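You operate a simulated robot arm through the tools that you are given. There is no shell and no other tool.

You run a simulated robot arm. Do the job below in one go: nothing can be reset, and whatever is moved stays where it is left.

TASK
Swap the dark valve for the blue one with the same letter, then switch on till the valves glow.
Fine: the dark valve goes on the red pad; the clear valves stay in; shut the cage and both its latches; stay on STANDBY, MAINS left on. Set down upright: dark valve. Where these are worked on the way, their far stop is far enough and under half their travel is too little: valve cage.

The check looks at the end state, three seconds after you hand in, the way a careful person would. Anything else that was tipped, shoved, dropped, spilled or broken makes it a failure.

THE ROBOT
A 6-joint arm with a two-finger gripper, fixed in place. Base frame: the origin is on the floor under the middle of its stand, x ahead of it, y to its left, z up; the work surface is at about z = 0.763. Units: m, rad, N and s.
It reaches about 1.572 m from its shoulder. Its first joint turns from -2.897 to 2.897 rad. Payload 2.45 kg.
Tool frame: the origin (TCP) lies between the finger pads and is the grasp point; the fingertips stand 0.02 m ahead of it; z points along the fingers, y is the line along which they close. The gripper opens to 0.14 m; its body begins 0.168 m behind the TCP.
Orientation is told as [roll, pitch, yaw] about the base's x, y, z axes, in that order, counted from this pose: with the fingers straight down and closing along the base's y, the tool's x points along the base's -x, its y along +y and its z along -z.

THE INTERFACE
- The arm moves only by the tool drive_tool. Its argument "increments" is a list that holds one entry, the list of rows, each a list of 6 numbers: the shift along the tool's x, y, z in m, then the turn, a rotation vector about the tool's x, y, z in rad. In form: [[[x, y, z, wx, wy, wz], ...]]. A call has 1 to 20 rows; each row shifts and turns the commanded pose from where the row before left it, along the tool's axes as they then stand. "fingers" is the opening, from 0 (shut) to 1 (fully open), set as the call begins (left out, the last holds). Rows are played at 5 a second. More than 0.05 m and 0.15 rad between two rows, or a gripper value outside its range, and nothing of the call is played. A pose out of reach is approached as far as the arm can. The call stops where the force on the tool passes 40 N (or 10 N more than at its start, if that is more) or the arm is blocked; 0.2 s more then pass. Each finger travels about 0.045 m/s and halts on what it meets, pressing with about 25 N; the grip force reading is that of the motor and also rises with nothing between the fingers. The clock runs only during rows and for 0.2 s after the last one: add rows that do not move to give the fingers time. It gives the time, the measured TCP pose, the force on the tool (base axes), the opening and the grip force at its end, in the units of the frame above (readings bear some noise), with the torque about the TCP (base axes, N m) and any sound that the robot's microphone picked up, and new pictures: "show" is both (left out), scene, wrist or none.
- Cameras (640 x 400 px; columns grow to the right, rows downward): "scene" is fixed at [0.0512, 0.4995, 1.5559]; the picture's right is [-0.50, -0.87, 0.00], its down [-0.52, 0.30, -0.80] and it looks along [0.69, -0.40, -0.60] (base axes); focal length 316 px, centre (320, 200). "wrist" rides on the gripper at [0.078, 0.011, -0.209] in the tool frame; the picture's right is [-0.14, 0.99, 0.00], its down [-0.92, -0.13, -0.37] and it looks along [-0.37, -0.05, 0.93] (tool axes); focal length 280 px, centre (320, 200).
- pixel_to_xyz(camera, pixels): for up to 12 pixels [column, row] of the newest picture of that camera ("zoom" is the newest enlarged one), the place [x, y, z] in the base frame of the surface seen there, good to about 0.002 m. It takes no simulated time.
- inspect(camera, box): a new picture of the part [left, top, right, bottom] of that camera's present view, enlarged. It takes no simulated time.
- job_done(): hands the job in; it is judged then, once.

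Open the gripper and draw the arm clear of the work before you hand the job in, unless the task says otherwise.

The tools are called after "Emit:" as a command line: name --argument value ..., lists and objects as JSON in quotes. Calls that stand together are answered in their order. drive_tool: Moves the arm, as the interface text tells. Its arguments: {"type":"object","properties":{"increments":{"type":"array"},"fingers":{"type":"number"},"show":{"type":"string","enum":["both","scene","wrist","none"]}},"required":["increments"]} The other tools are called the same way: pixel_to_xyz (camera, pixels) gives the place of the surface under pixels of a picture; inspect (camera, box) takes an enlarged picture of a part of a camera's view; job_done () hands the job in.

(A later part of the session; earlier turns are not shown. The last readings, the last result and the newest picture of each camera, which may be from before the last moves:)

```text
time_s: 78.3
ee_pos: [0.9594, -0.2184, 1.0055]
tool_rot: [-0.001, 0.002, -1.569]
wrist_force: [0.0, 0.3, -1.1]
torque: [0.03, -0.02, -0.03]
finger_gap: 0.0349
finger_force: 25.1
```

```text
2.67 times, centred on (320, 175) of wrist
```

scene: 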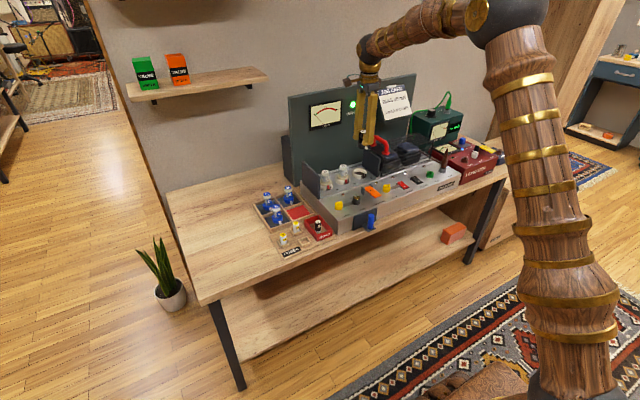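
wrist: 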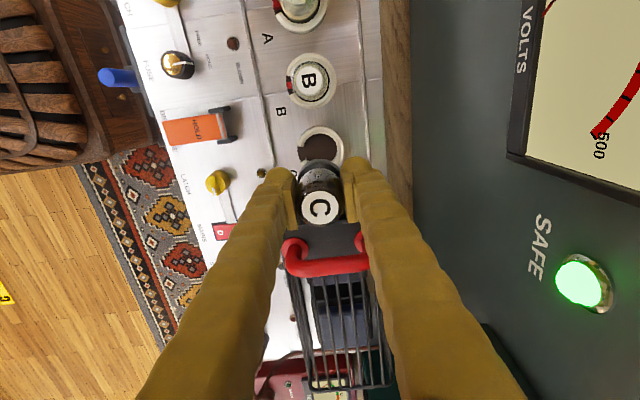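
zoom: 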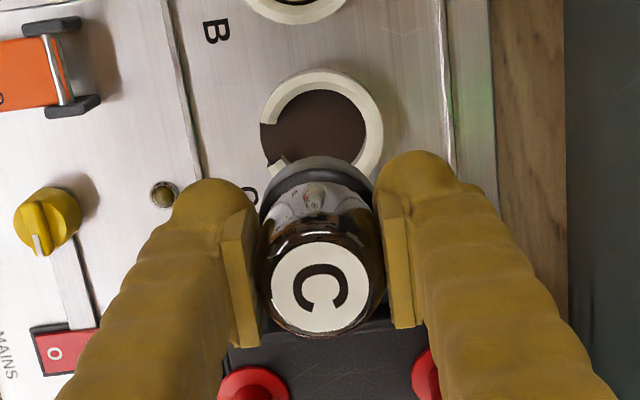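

Valve C is out. I measure the socket floor, ring and gap for later, and the red pad and tray walls.

Emit:
pixel_to_xyz --camera "zoom" --pixels '[[313, 125], [295, 115], [335, 140], [265, 140], [275, 165], [370, 100], [300, 80], [275, 110], [268, 118], [355, 85]]'

Emit:
pixel_to_xyz --camera "scene" --pixels '[[300, 212], [293, 208], [308, 213], [286, 209], [302, 203], [313, 212], [293, 218], [300, 222], [274, 203], [289, 193], [268, 196], [277, 214]]'

Emit:
inspect --camera "scene" --box '[345, 165, 385, 195]'

```text
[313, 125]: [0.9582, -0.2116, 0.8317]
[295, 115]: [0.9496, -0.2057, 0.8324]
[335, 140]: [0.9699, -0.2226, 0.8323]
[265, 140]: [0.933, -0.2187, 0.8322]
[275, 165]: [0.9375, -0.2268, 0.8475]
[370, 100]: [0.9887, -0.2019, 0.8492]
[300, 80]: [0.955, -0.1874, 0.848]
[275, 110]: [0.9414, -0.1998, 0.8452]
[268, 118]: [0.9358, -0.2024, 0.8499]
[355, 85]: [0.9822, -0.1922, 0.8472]
```

```text
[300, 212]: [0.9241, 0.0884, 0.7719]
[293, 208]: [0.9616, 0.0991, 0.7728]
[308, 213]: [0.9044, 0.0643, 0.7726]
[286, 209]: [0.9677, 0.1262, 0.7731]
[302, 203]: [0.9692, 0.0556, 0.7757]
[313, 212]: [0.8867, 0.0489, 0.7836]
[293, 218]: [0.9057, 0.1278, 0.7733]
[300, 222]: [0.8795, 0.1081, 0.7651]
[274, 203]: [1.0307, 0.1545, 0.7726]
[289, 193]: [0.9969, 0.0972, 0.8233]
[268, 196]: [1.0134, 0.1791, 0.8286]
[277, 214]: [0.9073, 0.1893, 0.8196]
```

```text
13.33 times, centred on (365, 180) of scene
```

zoom: 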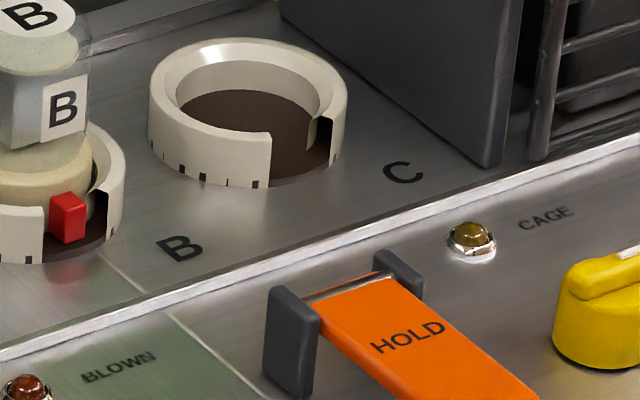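

The ring has a dark notch at the right side of its gap, so I look closely at how the seated clear valves' tabs sit, to copy that.

Emit:
inspect --camera "scene" --box '[330, 165, 360, 190]'

Emit:
inspect --camera "scene" --box '[315, 170, 345, 195]'

Emit:
inspect --camera "wrist" --box '[280, 50, 345, 110]'

Emit:
inspect --camera "wrist" --box '[290, 115, 355, 175]'

```text
16.00 times, centred on (345, 178) of scene
```

zoom: 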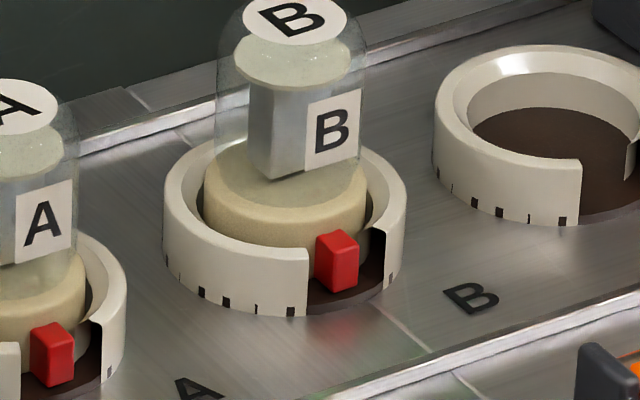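

```text
16.00 times, centred on (330, 182) of scene
```

zoom: 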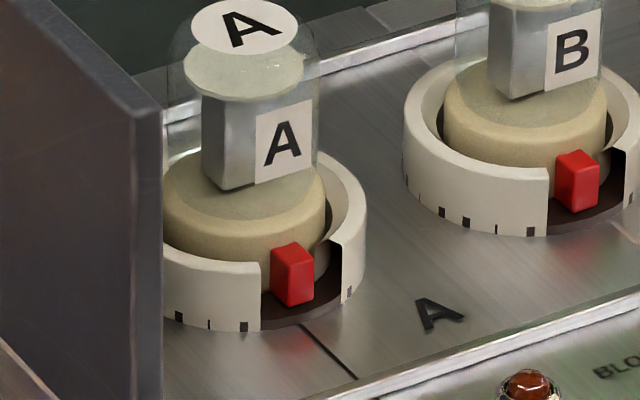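

```text
6.67 times, centred on (312, 80) of wrist
```

zoom: 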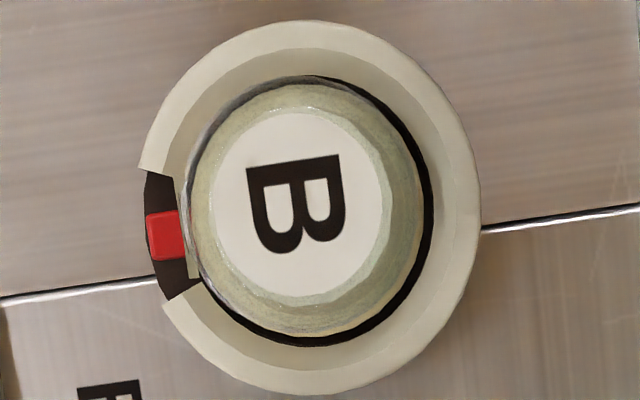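

```text
6.67 times, centred on (322, 145) of wrist
```

zoom: 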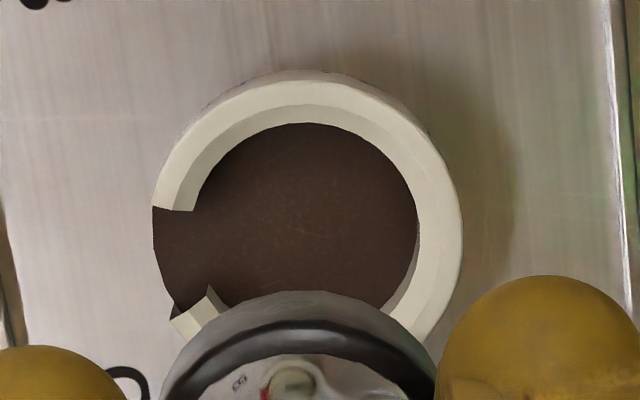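

The seated tabs simply stand centred in the gap facing -x, so plain vertical insertion is right. I carry the dark valve over to the red pad near (0.926, 0.093), staying above the left cheek.

Emit:
drive_tool --increments '[[[0, 0, -0.02, 0, 0, 0], [0.0385, -0.00425, 0, 0, 0, 0], [0.0385, -0.00425, 0, 0, 0, 0], [0.0385, -0.00425, 0, 0, 0, 0], [0.0385, -0.00425, 0, 0, 0, 0], [0.0385, -0.00425, 0, 0, 0, 0], [0.0385, -0.00425, 0, 0, 0, 0], [0.0385, -0.00425, 0, 0, 0, 0], [0.0385, -0.00425, 0, 0, 0, 0], [0, 0, 0, 0, 0, 0]]]' --show "both"

Emit:
inspect --camera "wrist" --box '[200, 80, 440, 260]'

```text
time_s: 80.5
ee_pos: [0.9249, 0.0886, 1.028]
tool_rot: [0.001, 0.002, -1.57]
wrist_force: [0.7, -0.5, -1.0]
torque: [0.02, -0.02, 0.03]
finger_gap: 0.0351
finger_force: 24.9
```

scene: 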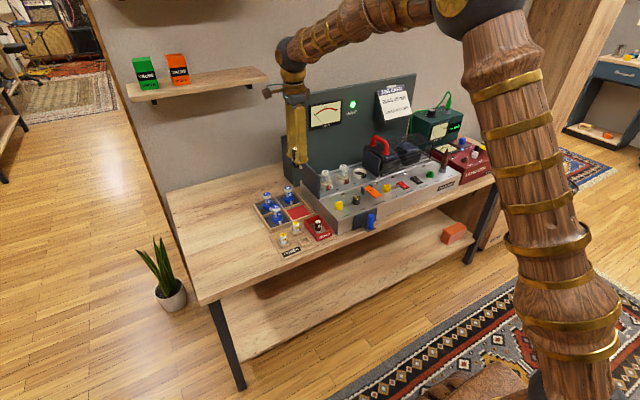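
wrist: 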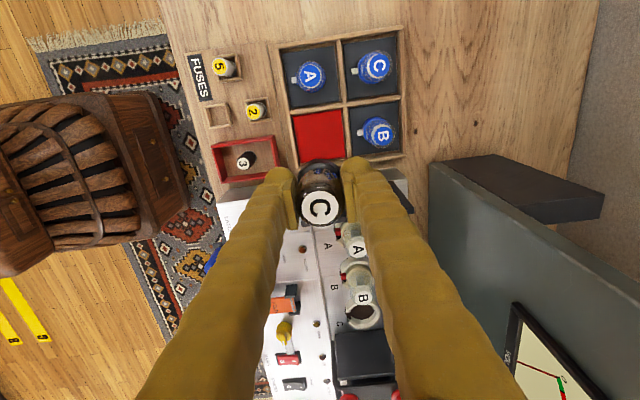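

```text
2.22 times, centred on (320, 170) of wrist
```

zoom: 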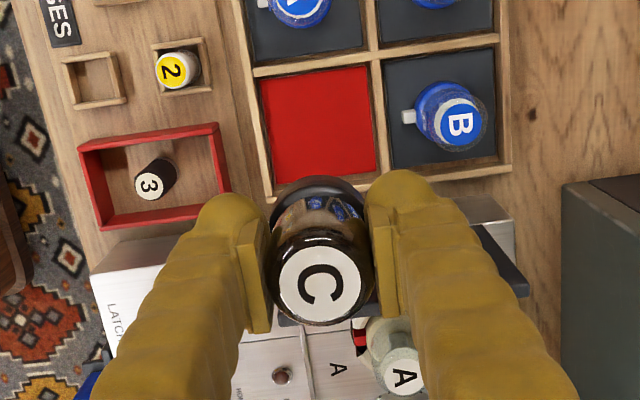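

I measure the red pad's corners and walls to aim at its centre, plus the fuse and blue valve B near it.

Emit:
pixel_to_xyz --camera "zoom" --pixels '[[265, 85], [365, 73], [278, 185], [372, 165], [315, 130], [252, 100], [375, 120], [310, 72], [385, 180], [460, 123], [485, 125], [250, 70]]'

Emit:
pixel_to_xyz --camera "scene" --pixels '[[290, 209], [301, 204], [314, 211], [300, 218], [281, 199], [288, 214], [320, 222], [306, 216]]'

Emit:
inspect --camera "scene" --box '[260, 175, 330, 235]'

```text
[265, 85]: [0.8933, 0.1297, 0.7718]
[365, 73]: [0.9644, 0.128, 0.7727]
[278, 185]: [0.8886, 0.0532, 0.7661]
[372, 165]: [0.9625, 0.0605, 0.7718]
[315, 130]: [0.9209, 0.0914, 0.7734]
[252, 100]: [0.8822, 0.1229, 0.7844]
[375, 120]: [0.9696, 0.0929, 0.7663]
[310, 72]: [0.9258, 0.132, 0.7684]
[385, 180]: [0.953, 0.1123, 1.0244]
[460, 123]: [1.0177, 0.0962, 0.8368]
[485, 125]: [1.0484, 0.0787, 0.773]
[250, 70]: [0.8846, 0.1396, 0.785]
```

```text
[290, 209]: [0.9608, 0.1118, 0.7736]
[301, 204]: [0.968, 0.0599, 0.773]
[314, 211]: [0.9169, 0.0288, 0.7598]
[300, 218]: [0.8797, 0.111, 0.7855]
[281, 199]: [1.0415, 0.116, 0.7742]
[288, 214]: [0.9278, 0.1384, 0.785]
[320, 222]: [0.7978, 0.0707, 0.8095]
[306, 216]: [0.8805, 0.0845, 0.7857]
```

```text
6.67 times, centred on (295, 205) of scene
```

zoom: 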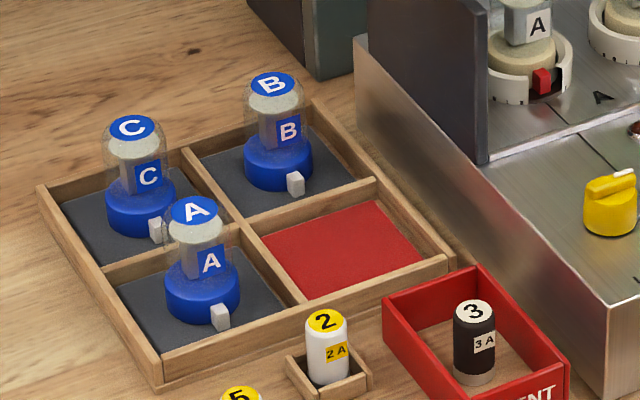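

The pad centre is (0.928, 0.0935), surface z 0.7725, walls 0.785. I check the SPENT box wall nearest the front finger.

Emit:
pixel_to_xyz --camera "zoom" --pixels '[[430, 285], [475, 270], [440, 290], [390, 300], [475, 312], [475, 350], [400, 313], [330, 320], [270, 230], [420, 262]]'

Emit:
pixel_to_xyz --camera "wrist" --pixels '[[296, 137], [301, 155], [297, 145], [216, 144], [244, 160], [258, 138], [280, 137]]'

```text
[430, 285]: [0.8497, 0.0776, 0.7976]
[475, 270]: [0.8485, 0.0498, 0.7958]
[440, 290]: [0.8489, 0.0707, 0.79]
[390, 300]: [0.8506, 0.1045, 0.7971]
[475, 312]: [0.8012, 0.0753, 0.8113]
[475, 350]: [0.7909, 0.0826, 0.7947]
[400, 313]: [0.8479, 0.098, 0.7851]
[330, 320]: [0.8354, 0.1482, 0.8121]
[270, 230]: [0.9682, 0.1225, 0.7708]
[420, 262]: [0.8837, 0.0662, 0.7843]
```

```text
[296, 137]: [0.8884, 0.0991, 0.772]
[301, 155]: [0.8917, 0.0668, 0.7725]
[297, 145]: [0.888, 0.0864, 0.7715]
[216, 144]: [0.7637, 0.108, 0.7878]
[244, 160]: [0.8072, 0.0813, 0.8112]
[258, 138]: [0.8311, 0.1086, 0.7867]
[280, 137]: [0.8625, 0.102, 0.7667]
```

The SPENT wall (x 0.85) is clear of the front finger. I lower the dark valve to just above the pad.

Emit:
drive_tool --increments '[[[0, 0.0015, 0.035, 0, 0, 0], [0, 0, 0.035, 0, 0, 0], [0, 0, 0.035, 0, 0, 0], [0, 0, 0.035, 0, 0, 0], [0, 0, 0.035, 0, 0, 0], [0, 0, 0.02, 0, 0, 0], [0, 0, 0, 0, 0, 0]]]' --show "both"

Emit:
inspect --camera "scene" --box '[260, 170, 330, 230]'

Emit:
inspect --camera "wrist" --box '[220, 100, 420, 250]'

```text
time_s: 82.1
ee_pos: [0.9272, 0.0931, 0.8322]
tool_rot: [0.001, 0.004, -1.57]
wrist_force: [0.0, 1.2, -0.8]
torque: [0.0, 0.02, 0.03]
finger_gap: 0.0352
finger_force: 25.5
```

scene: 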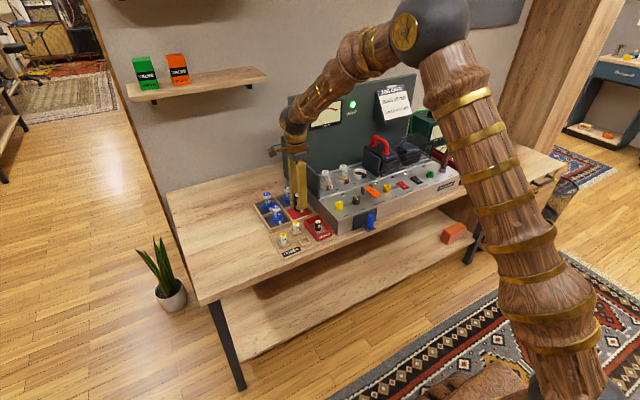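
wrist: 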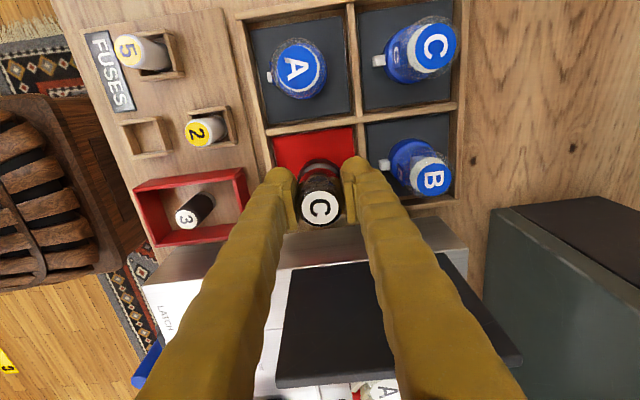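

```text
6.67 times, centred on (295, 200) of scene
```

zoom: 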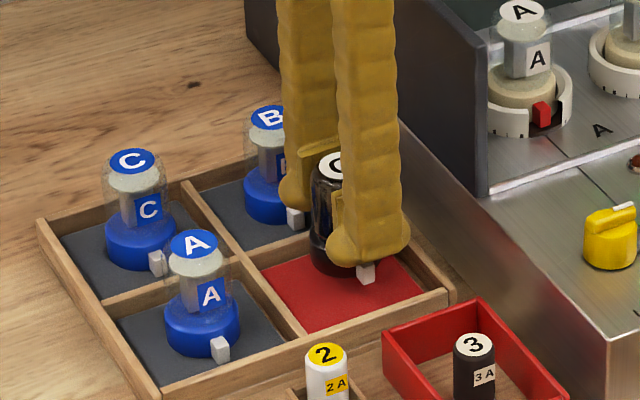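

```text
2.67 times, centred on (320, 175) of wrist
```

zoom: 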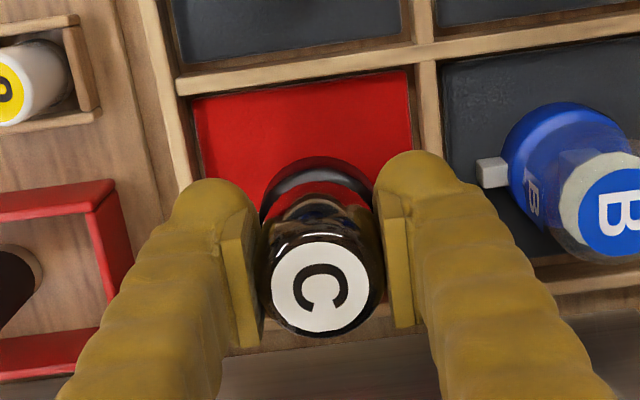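

The valve hangs centred over the red pad, about 15 mm up. I lower slowly until it touches.

Emit:
drive_tool --increments '[[[0, 0, 0.004, 0, 0, 0], [0, 0, 0.004, 0, 0, 0], [0, 0, 0.003, 0, 0, 0], [0, 0, 0, 0, 0, 0]]]' --show "none"

Emit:
drive_tool --increments '[[[0, 0, 0.0015, 0, 0, 0], [0, 0, 0.0015, 0, 0, 0], [0, 0, 0, 0, 0, 0]]]' --show "none"

```text
time_s: 83.1
ee_pos: [0.927, 0.0913, 0.8208]
tool_rot: [-0.001, 0.0, -1.569]
wrist_force: [0.1, 0.5, -1.4]
torque: [0.01, -0.04, -0.01]
finger_gap: 0.0348
finger_force: 25.1
```

```text
time_s: 83.9
ee_pos: [0.9285, 0.0932, 0.8177]
tool_rot: [-0.001, 0.002, -1.569]
wrist_force: [-0.4, 0.4, -1.1]
torque: [-0.03, 0.01, 0.05]
finger_gap: 0.035
finger_force: 25.1
```

No contact yet at z 0.8177. I lower in 1 mm steps.

Emit:
drive_tool --increments '[[[0, 0, 0.001, 0, 0, 0], [0, 0, 0.001, 0, 0, 0], [0, 0, 0, 0, 0, 0]]]' --show "none"

Emit:
inspect --camera "scene" --box '[290, 185, 325, 225]'

```text
time_s: 84.7
ee_pos: [0.927, 0.0912, 0.815]
tool_rot: [-0.002, 0.001, -1.568]
wrist_force: [-0.3, -0.8, -1.6]
torque: [0.0, 0.02, 0.04]
finger_gap: 0.035
finger_force: 24.9
```

```text
10.00 times, centred on (308, 205) of scene
```

zoom: 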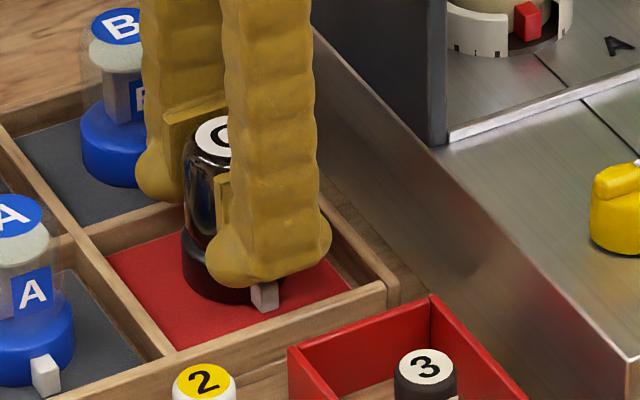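

Still only its own weight on the wrist. I go on in 0.7 mm steps until the reading changes.

Emit:
drive_tool --increments '[[[0, 0, 0.0007, 0, 0, 0], [0, 0, 0.0007, 0, 0, 0], [0, 0, 0, 0, 0, 0]]]' --show "none"

```text
time_s: 85.5
ee_pos: [0.9271, 0.0919, 0.8147]
tool_rot: [0.0, 0.002, -1.569]
wrist_force: [-0.3, -0.7, 5.1]
torque: [-0.02, 0.08, 0.0]
finger_gap: 0.0349
finger_force: 25.1
```

Contact: +5 N up, the valve stands on the pad. I open the fingers a little and check it before lifting.

Emit:
drive_tool --increments '[[[0, 0, 0, 0, 0, 0], [0, 0, 0, 0, 0, 0], [0, 0, 0, 0, 0, 0]]]' --fingers 0.37 --show "wrist"

Emit:
inspect --camera "wrist" --box '[220, 100, 420, 250]'

Emit:
inspect --camera "scene" --box '[290, 185, 325, 225]'

```text
time_s: 86.3
ee_pos: [0.9264, 0.092, 0.813]
tool_rot: [0.0, 0.001, -1.571]
wrist_force: [-0.4, -0.1, 0.7]
torque: [-0.04, -0.01, 0.0]
finger_gap: 0.0518
finger_force: 0.1
```

wrist: 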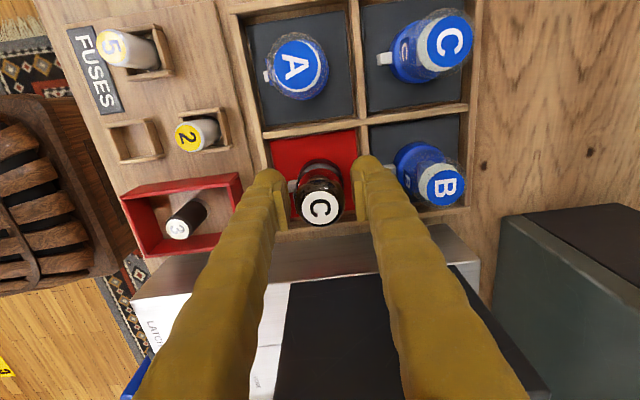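

```text
2.67 times, centred on (320, 175) of wrist
```

zoom: 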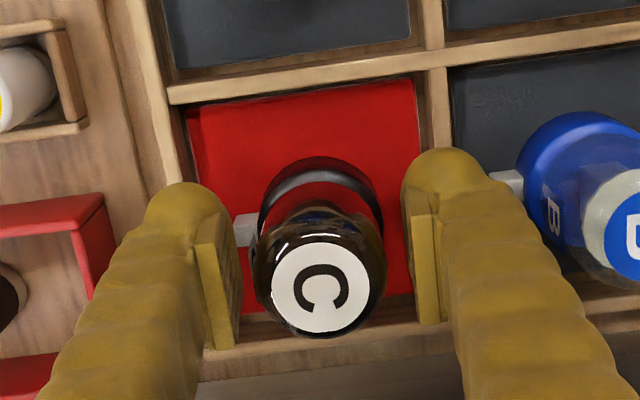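

```text
10.00 times, centred on (308, 205) of scene
```

zoom: 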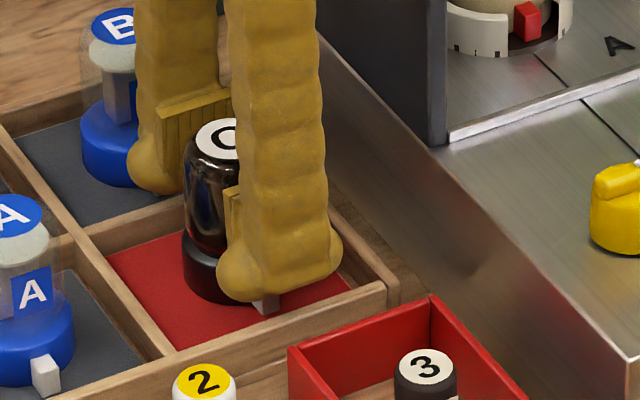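

The dark valve stands upright on the red pad, free of the fingers. I rise straight up and go over blue valve C.

Emit:
drive_tool --increments '[[[0, 0, -0.02, 0, 0, 0], [0, 0, -0.04, 0, 0, 0], [0, 0, -0.04, 0, 0, 0], [0, 0, -0.03, 0, 0, 0], [0.03, 0.03, 0, 0, 0, 0], [0.03, 0.03, 0, 0, 0, 0], [0.028, 0.023, 0, 0, 0, 0], [0, 0, 0, 0, 0, 0]]]' --fingers 0.42 --show "both"

Emit:
inspect --camera "wrist" --box '[240, 80, 400, 220]'

Emit:
inspect --camera "scene" --box '[250, 160, 330, 230]'

```text
time_s: 88.1
ee_pos: [1.0074, 0.1791, 0.944]
tool_rot: [0.0, 0.001, -1.569]
wrist_force: [-0.7, 0.5, 0.3]
torque: [-0.02, 0.0, 0.01]
finger_gap: 0.0588
finger_force: 0.1
```

scene: 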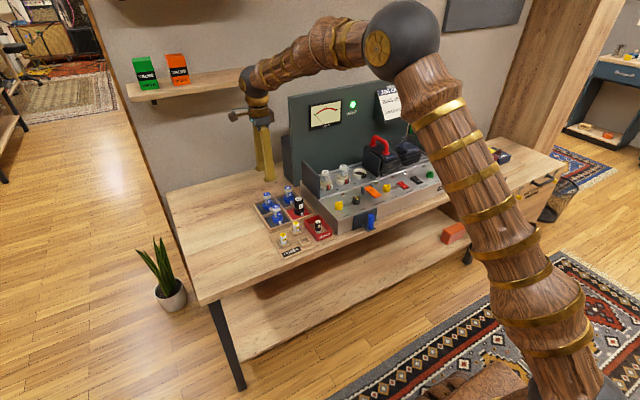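
wrist: 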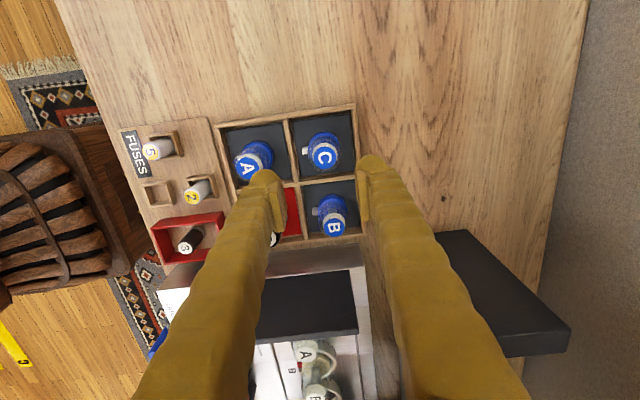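

```text
2.86 times, centred on (320, 150) of wrist
```

zoom: 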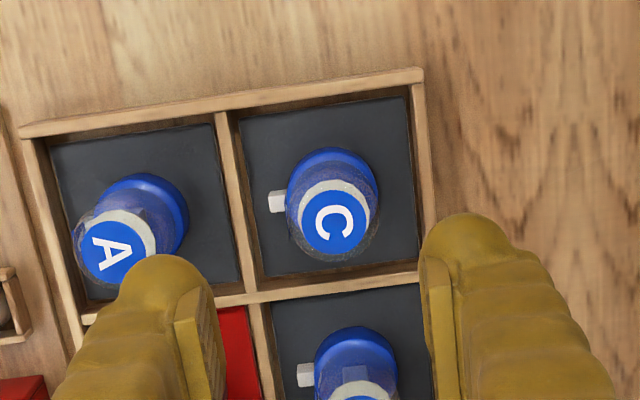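

```text
5.71 times, centred on (290, 195) of scene
```

zoom: 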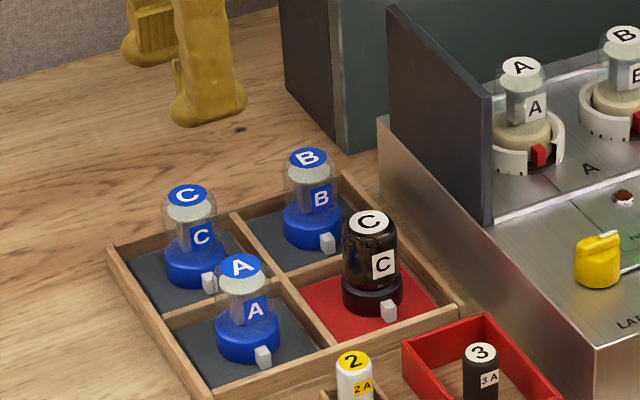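

The dark valve stands upright on red. I check that the arm's wrist is clear of the wall shelf, and measure blue C precisely.

Emit:
pixel_to_xyz --camera "scene" --pixels '[[235, 72], [250, 70], [180, 95], [178, 70], [250, 108], [240, 116], [260, 95], [200, 50]]'

Emit:
inspect --camera "wrist" --box '[295, 120, 355, 180]'

Emit:
pixel_to_xyz --camera "zoom" --pixels '[[260, 210], [215, 215], [320, 210], [265, 160], [270, 265], [300, 180], [230, 250], [220, 180], [310, 240], [120, 180], [330, 100], [250, 90]]'

```text
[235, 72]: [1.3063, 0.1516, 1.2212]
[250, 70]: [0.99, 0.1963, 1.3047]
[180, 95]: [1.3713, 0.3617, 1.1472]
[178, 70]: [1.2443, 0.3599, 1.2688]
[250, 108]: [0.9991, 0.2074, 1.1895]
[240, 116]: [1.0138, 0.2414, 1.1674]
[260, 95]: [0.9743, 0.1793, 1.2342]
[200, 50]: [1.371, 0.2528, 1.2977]
```

```text
6.67 times, centred on (325, 150) of wrist
```

zoom: 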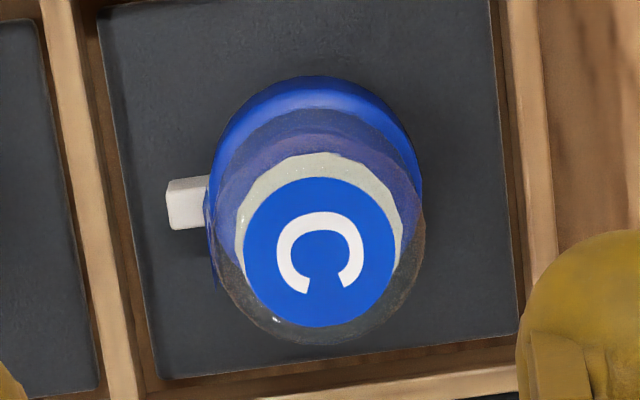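

```text
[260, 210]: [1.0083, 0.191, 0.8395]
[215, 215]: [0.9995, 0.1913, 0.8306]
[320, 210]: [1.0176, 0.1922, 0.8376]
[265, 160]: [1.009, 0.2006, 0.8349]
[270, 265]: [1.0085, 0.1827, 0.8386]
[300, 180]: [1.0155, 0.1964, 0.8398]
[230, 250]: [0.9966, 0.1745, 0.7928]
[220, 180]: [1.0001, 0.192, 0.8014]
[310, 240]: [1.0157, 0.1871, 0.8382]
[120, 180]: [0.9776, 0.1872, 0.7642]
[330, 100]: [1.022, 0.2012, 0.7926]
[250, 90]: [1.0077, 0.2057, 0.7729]
```

The shelf is at x > 1.24, well clear. Blue C's cap centre is about (1.0172, 0.185); I shift there and descend part of the way to check alignment.

Emit:
drive_tool --increments '[[[0.004, 0.0067, 0, 0, 0, 0], [0, 0, 0.03, 0, 0, 0], [0, 0, 0.03, 0, 0, 0], [0, 0, 0.02, 0, 0, 0], [0, 0, 0, 0, 0, 0], [0, 0, 0, 0, 0, 0]]]' --show "wrist"

Emit:
inspect --camera "wrist" --box '[240, 110, 400, 230]'

```text
time_s: 89.5
ee_pos: [1.0174, 0.1839, 0.8645]
tool_rot: [0.0, 0.002, -1.569]
wrist_force: [-0.4, 0.3, -0.5]
torque: [-0.01, 0.01, 0.01]
finger_gap: 0.0587
finger_force: 0.1
```

wrist: 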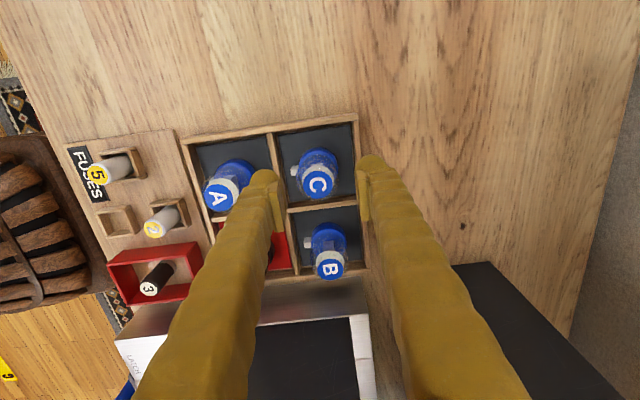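

```text
3.33 times, centred on (320, 170) of wrist
```

zoom: 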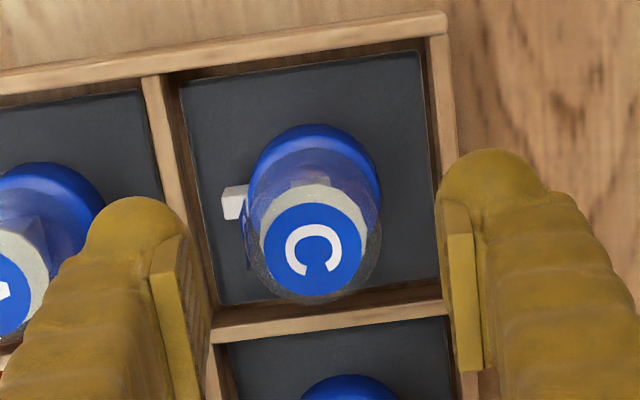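

I refine the cap centre from this nearer view.

Emit:
pixel_to_xyz --camera "zoom" --pixels '[[313, 250], [275, 250], [350, 250], [313, 215], [313, 285], [225, 205], [310, 130], [260, 165], [370, 180]]'

```text
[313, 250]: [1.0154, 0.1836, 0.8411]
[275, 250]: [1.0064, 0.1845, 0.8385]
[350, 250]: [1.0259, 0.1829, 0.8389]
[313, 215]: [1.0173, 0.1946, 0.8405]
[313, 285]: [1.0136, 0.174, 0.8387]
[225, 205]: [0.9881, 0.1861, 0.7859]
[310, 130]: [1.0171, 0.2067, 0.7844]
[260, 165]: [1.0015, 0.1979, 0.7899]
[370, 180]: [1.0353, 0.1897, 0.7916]
```

Centre is (1.0158, 0.184). I make a 1.4 mm correction and descend to the grasp height.

Emit:
drive_tool --increments '[[[-0.001, -0.0014, 0, 0, 0, 0], [0, 0, 0.02, 0, 0, 0], [0, 0, 0.018, 0, 0, 0], [0, 0, 0.0105, 0, 0, 0], [0, 0, 0, 0, 0, 0]]]' --show "both"

Emit:
inspect --camera "wrist" --box '[240, 120, 400, 240]'

Emit:
inspect --camera "scene" --box '[245, 165, 315, 220]'

```text
time_s: 90.7
ee_pos: [1.0153, 0.1834, 0.814]
tool_rot: [0.0, 0.0, -1.57]
wrist_force: [0.0, -0.8, 0.6]
torque: [-0.02, -0.01, 0.01]
finger_gap: 0.0588
finger_force: 0.0
```

scene: 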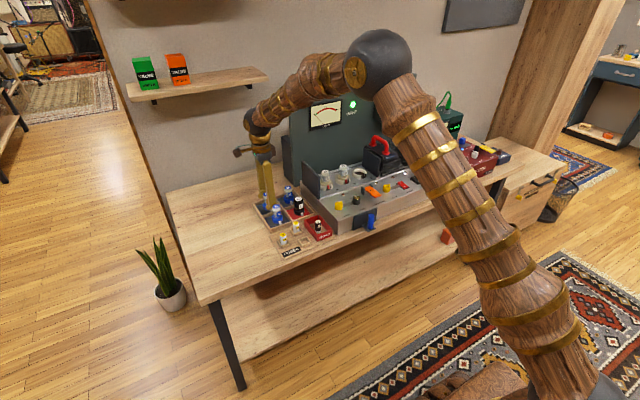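
wrist: 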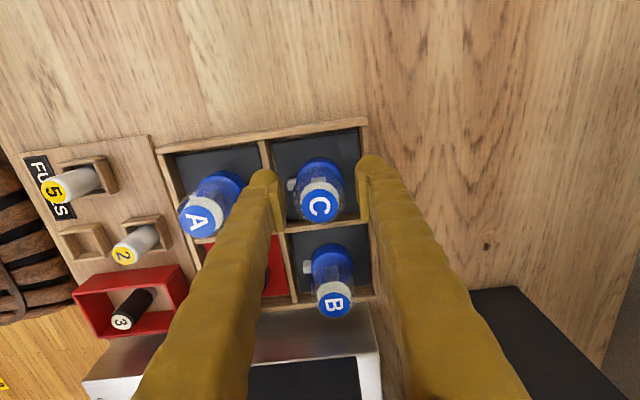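

```text
3.33 times, centred on (320, 180) of wrist
```

zoom: 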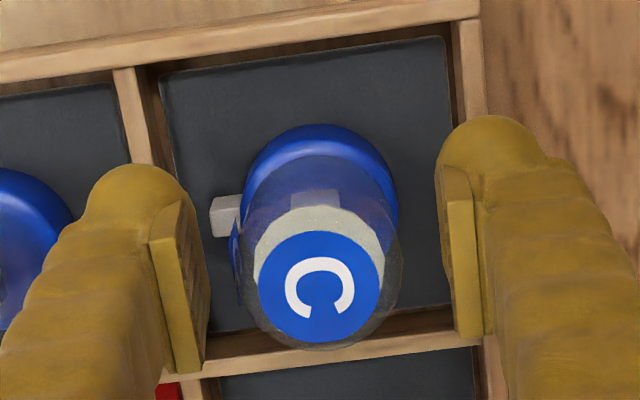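

```text
7.27 times, centred on (280, 192) of scene
```

zoom: 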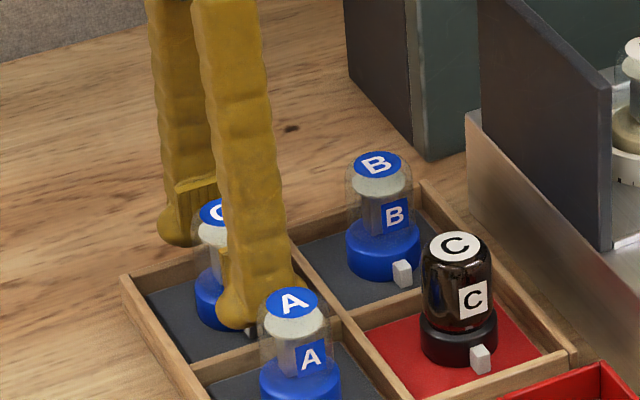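

The bulb sits midway between the pads. I close on it.

Emit:
drive_tool --increments '[[[0, -0.0008, 0, 0, 0, 0], [0, 0, 0, 0, 0, 0], [0, 0, 0, 0, 0, 0], [0, 0, 0, 0, 0, 0]]]' --fingers 0.12 --show "wrist"

Emit:
inspect --camera "wrist" --box '[240, 120, 400, 240]'

```text
time_s: 91.7
ee_pos: [1.0136, 0.1827, 0.8148]
tool_rot: [-0.001, 0.001, -1.569]
wrist_force: [1.4, 0.1, 2.0]
torque: [0.0, -0.04, -0.01]
finger_gap: 0.0347
finger_force: 25.4
```

wrist: 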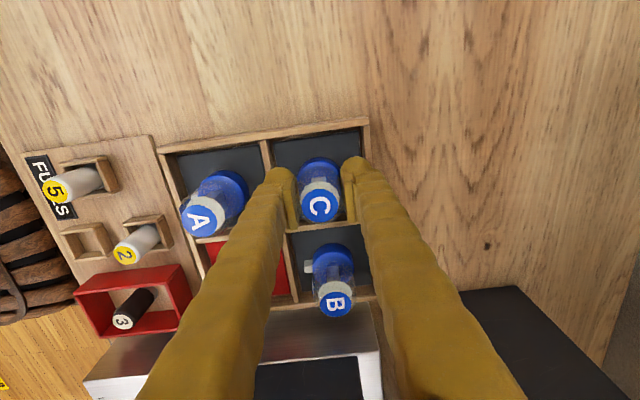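

```text
3.33 times, centred on (320, 180) of wrist
```

zoom: 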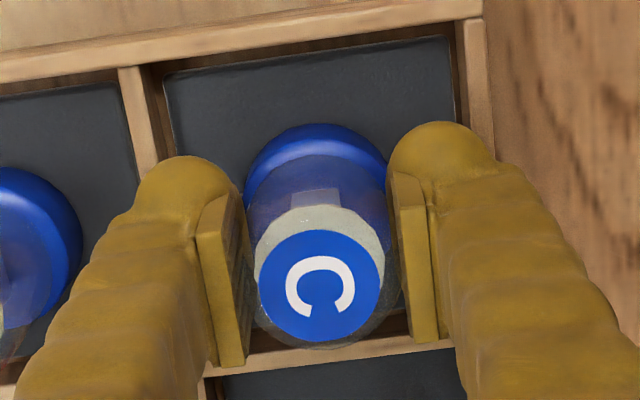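

Blue C is held (gap 0.0347). I lift it clear of the tray and the left cheek and carry it toward socket C.

Emit:
drive_tool --increments '[[[0, 0, -0.01, 0, 0, 0], [0, 0, -0.03, 0, 0, 0], [0, 0, -0.04, 0, 0, 0], [0, 0, -0.04, 0, 0, 0], [0, 0, -0.04, 0, 0, 0], [0, 0, -0.03, 0, 0, 0], [0, 0, 0, 0, 0, 0]]]' --show "both"

Emit:
inspect --camera "scene" --box '[235, 125, 315, 220]'

```text
time_s: 93.3
ee_pos: [1.0152, 0.1812, 1.0068]
tool_rot: [0.0, 0.002, -1.569]
wrist_force: [-0.8, 0.2, -1.5]
torque: [0.0, 0.01, -0.03]
finger_gap: 0.0348
finger_force: 25.1
```

scene: 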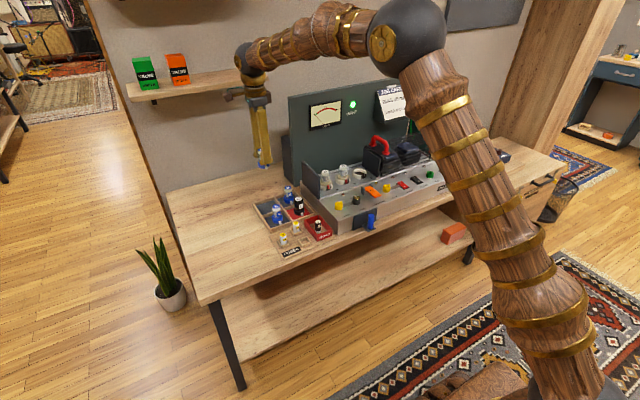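
wrist: 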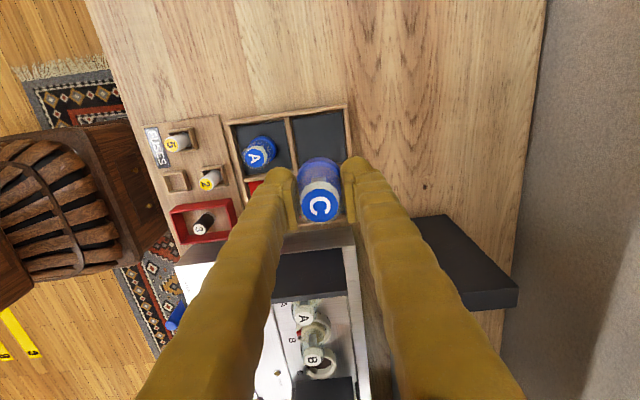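

```text
4.21 times, centred on (275, 172) of scene
```

zoom: 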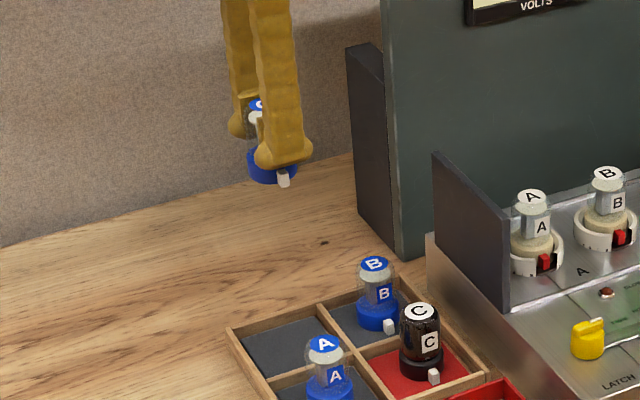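

The valve hangs upright, tab facing the front. I carry it across to above socket C.

Emit:
drive_tool --increments '[[[-0.0399, -0.0055, 0, 0, 0, 0], [-0.0399, -0.0055, 0, 0, 0, 0], [-0.0399, -0.0055, 0, 0, 0, 0], [-0.0399, -0.0055, 0, 0, 0, 0], [-0.0399, -0.0055, 0, 0, 0, 0], [-0.0399, -0.0055, 0, 0, 0, 0], [-0.0399, -0.0055, 0, 0, 0, 0], [-0.0399, -0.0055, 0, 0, 0, 0], [-0.0399, -0.0055, 0, 0, 0, 0], [-0.0399, -0.0055, 0, 0, 0, 0], [0, 0, 0, 0, 0, 0], [0, 0, 0, 0, 0, 0]]]' --show "both"

Emit:
inspect --camera "wrist" --box '[240, 100, 400, 250]'

Emit:
inspect --camera "scene" --box '[335, 115, 405, 190]'

```text
time_s: 95.9
ee_pos: [0.9613, -0.2172, 1.0053]
tool_rot: [-0.001, 0.002, -1.569]
wrist_force: [0.5, -0.7, -0.3]
torque: [0.01, -0.01, 0.0]
finger_gap: 0.0346
finger_force: 24.9
```

scene: 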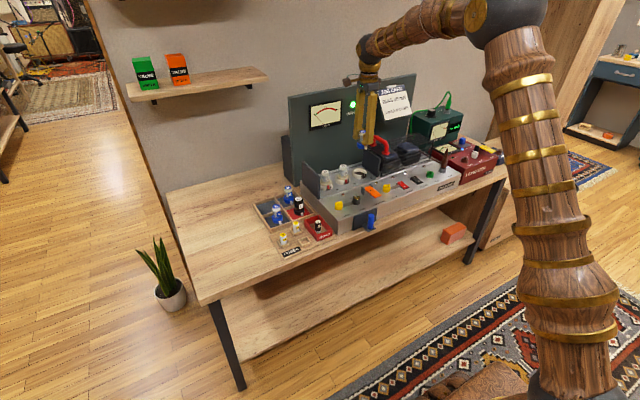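
wrist: 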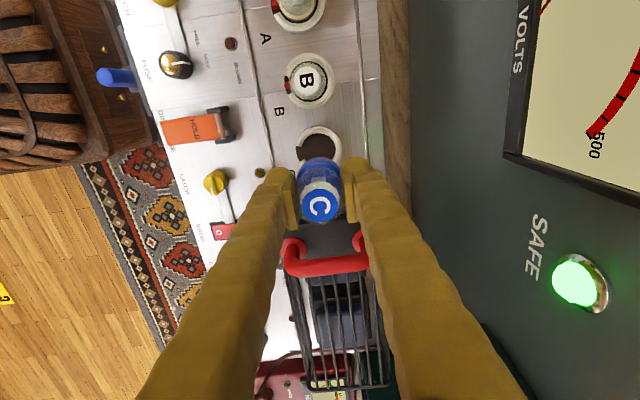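

```text
2.67 times, centred on (320, 175) of wrist
```

zoom: 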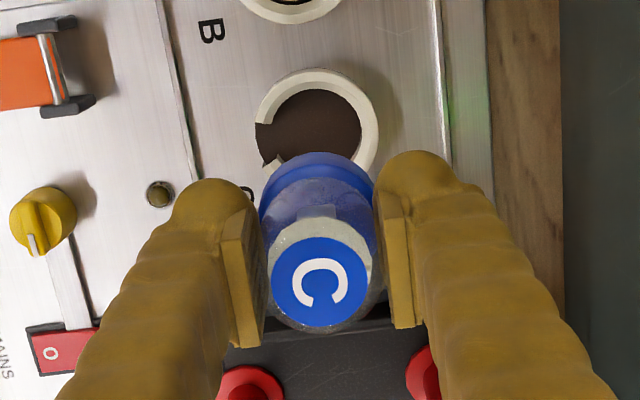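

```text
5.33 times, centred on (370, 152) of scene
```

zoom: 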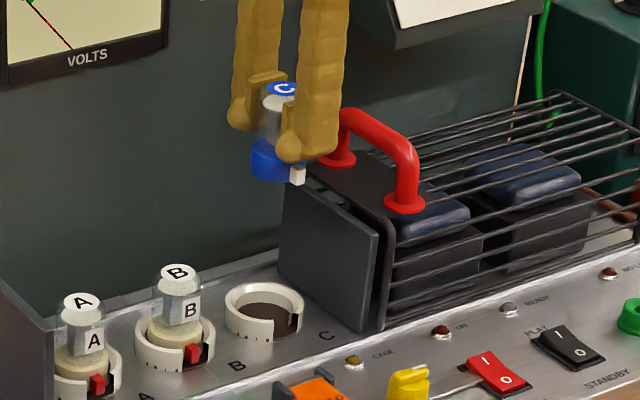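

I measure the blue cap's centre now against the socket centre (0.9603, -0.2150).

Emit:
inspect --camera "wrist" --box '[290, 150, 350, 230]'

Emit:
pixel_to_xyz --camera "zoom" --pixels '[[315, 280], [240, 280], [385, 280], [315, 215], [315, 350], [315, 250], [280, 310], [350, 310]]'

Emit:
inspect --camera "wrist" --box '[290, 115, 355, 175]'

Emit:
pixel_to_xyz --camera "zoom" --pixels '[[290, 100], [420, 200], [185, 130], [450, 180], [150, 200], [160, 310], [260, 150], [400, 270], [185, 210], [205, 290], [300, 75], [455, 230]]'

```text
5.00 times, centred on (320, 190) of wrist
```

zoom: 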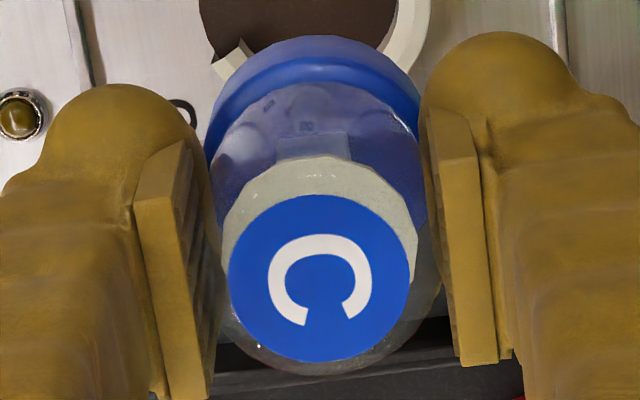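

```text
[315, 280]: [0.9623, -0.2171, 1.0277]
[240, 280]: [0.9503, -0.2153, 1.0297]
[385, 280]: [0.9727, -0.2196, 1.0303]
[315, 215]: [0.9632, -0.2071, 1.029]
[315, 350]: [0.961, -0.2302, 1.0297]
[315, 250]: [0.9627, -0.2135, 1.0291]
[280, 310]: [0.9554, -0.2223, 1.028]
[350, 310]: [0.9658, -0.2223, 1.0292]
```

```text
6.67 times, centred on (322, 145) of wrist
```

zoom: 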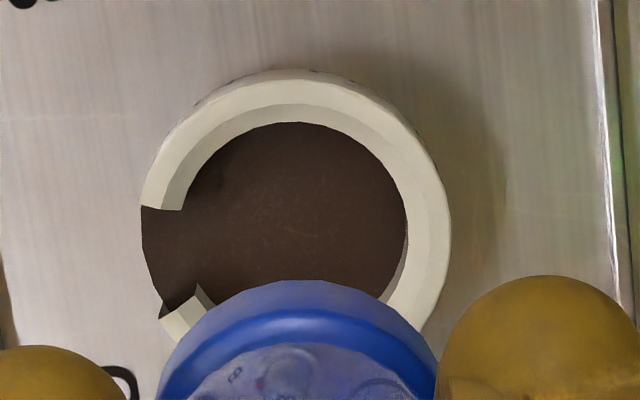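

```text
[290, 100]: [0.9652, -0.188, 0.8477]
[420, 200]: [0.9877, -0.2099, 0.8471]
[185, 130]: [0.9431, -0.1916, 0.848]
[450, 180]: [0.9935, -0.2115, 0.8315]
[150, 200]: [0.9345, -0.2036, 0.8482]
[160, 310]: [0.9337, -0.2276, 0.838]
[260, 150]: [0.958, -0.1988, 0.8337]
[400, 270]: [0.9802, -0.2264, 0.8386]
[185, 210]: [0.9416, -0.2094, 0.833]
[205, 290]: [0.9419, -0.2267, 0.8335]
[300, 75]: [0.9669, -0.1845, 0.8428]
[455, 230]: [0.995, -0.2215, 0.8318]
```

Comparing this view with the dark valve's at the same pose, blue C is within about 1 mm of where the dark one hung. I lower until its base is just above the ring and check from both cameras.

Emit:
drive_tool --increments '[[[-0.0007, 0, 0.03, 0, 0, 0], [0, 0, 0.03, 0, 0, 0], [0, 0, 0.03, 0, 0, 0], [0, 0, 0.015, 0, 0, 0], [0, 0, 0, 0, 0, 0], [0, 0, 0, 0, 0, 0]]]' --show "both"

Emit:
inspect --camera "wrist" --box '[260, 110, 380, 230]'

Emit:
inspect --camera "scene" --box '[345, 145, 390, 190]'

```text
time_s: 97.3
ee_pos: [0.9594, -0.2188, 0.9001]
tool_rot: [0.0, 0.002, -1.57]
wrist_force: [-0.6, -1.1, -1.2]
torque: [0.01, -0.01, -0.04]
finger_gap: 0.0348
finger_force: 25.4
```

scene: 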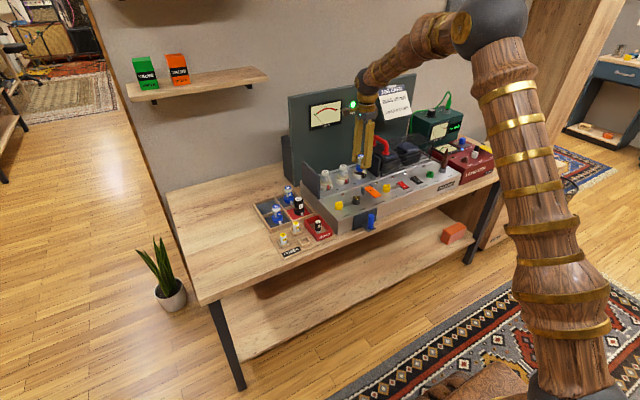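
wrist: 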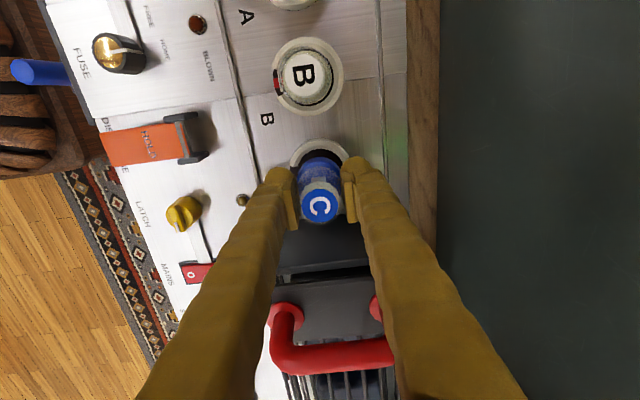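

```text
3.33 times, centred on (320, 170) of wrist
```

zoom: 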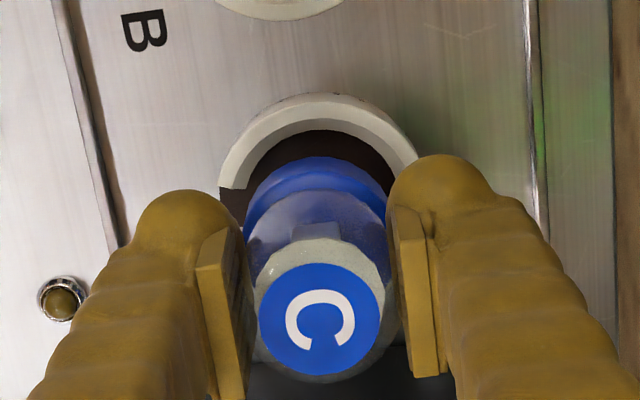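

```text
8.89 times, centred on (368, 168) of scene
```

zoom: 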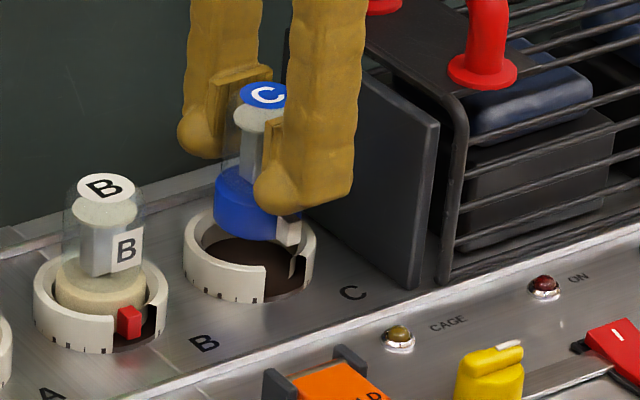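

The base hangs centred over the ring with the tab over the gap. I lower in small steps, watching side forces.

Emit:
drive_tool --increments '[[[0, 0, 0.004, 0, 0, 0], [0, 0, 0.004, 0, 0, 0], [0, 0, 0.003, 0, 0, 0], [0, 0, 0, 0, 0, 0]]]' --show "wrist"

Emit:
inspect --camera "scene" --box '[345, 145, 390, 190]'

Emit:
inspect --camera "wrist" --box '[260, 110, 380, 230]'

```text
time_s: 98.3
ee_pos: [0.9604, -0.2165, 0.8876]
tool_rot: [0.0, 0.003, -1.568]
wrist_force: [-0.3, -0.1, -0.6]
torque: [0.03, 0.02, 0.01]
finger_gap: 0.035
finger_force: 24.7
```

wrist: 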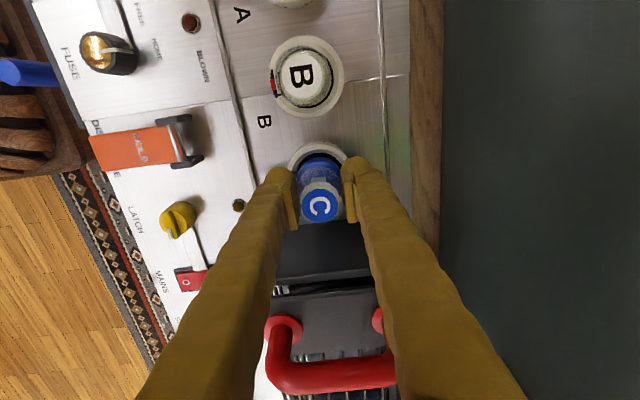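

```text
8.89 times, centred on (368, 168) of scene
```

zoom: 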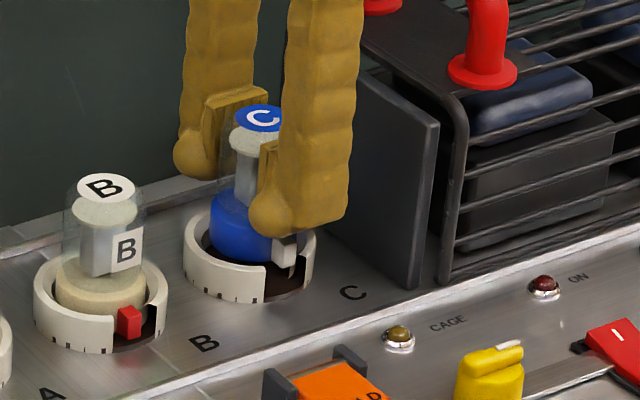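

```text
3.33 times, centred on (320, 170) of wrist
```

zoom: 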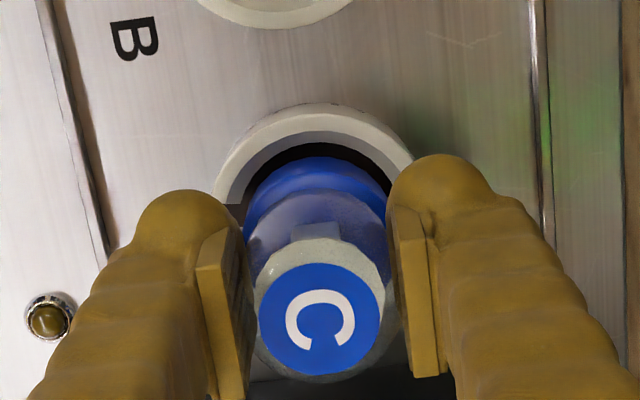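

The base is entering the ring with no side force. I continue down in small steps.

Emit:
drive_tool --increments '[[[0, 0, 0.003, 0, 0, 0], [0, 0, 0.003, 0, 0, 0], [0, 0, 0.003, 0, 0, 0], [0, 0, 0, 0, 0, 0]]]' --show "none"

Emit:
drive_tool --increments '[[[0, 0, 0.001, 0, 0, 0], [0, 0, 0.001, 0, 0, 0], [0, 0, 0.001, 0, 0, 0], [0, 0, 0, 0, 0, 0]]]' --show "scene"

Emit:
inspect --camera "scene" --box '[345, 145, 390, 190]'

```text
time_s: 99.3
ee_pos: [0.9599, -0.2162, 0.8792]
tool_rot: [0.0, 0.002, -1.567]
wrist_force: [0.1, -0.5, -0.5]
torque: [0.02, 0.01, 0.01]
finger_gap: 0.0349
finger_force: 24.6
```

```text
time_s: 100.3
ee_pos: [0.9592, -0.2174, 0.8762]
tool_rot: [-0.001, 0.002, -1.569]
wrist_force: [0.9, 0.1, -0.4]
torque: [0.01, 0.0, 0.01]
finger_gap: 0.035
finger_force: 25.6
```

scene: 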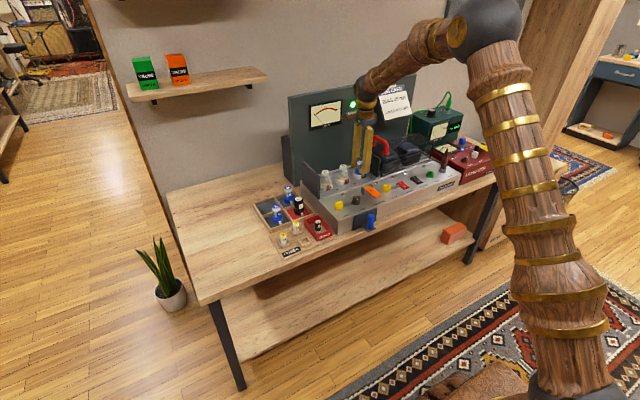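

```text
8.89 times, centred on (368, 168) of scene
```

zoom: 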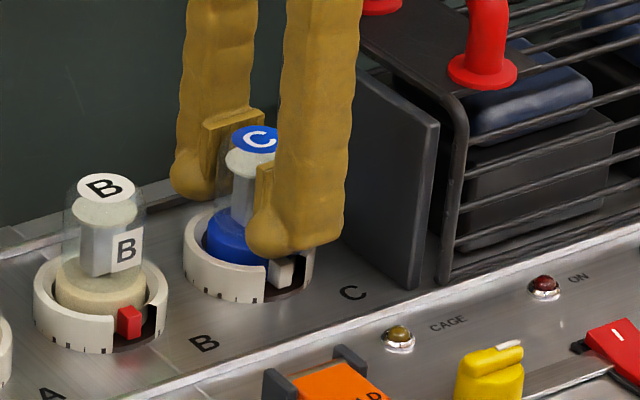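

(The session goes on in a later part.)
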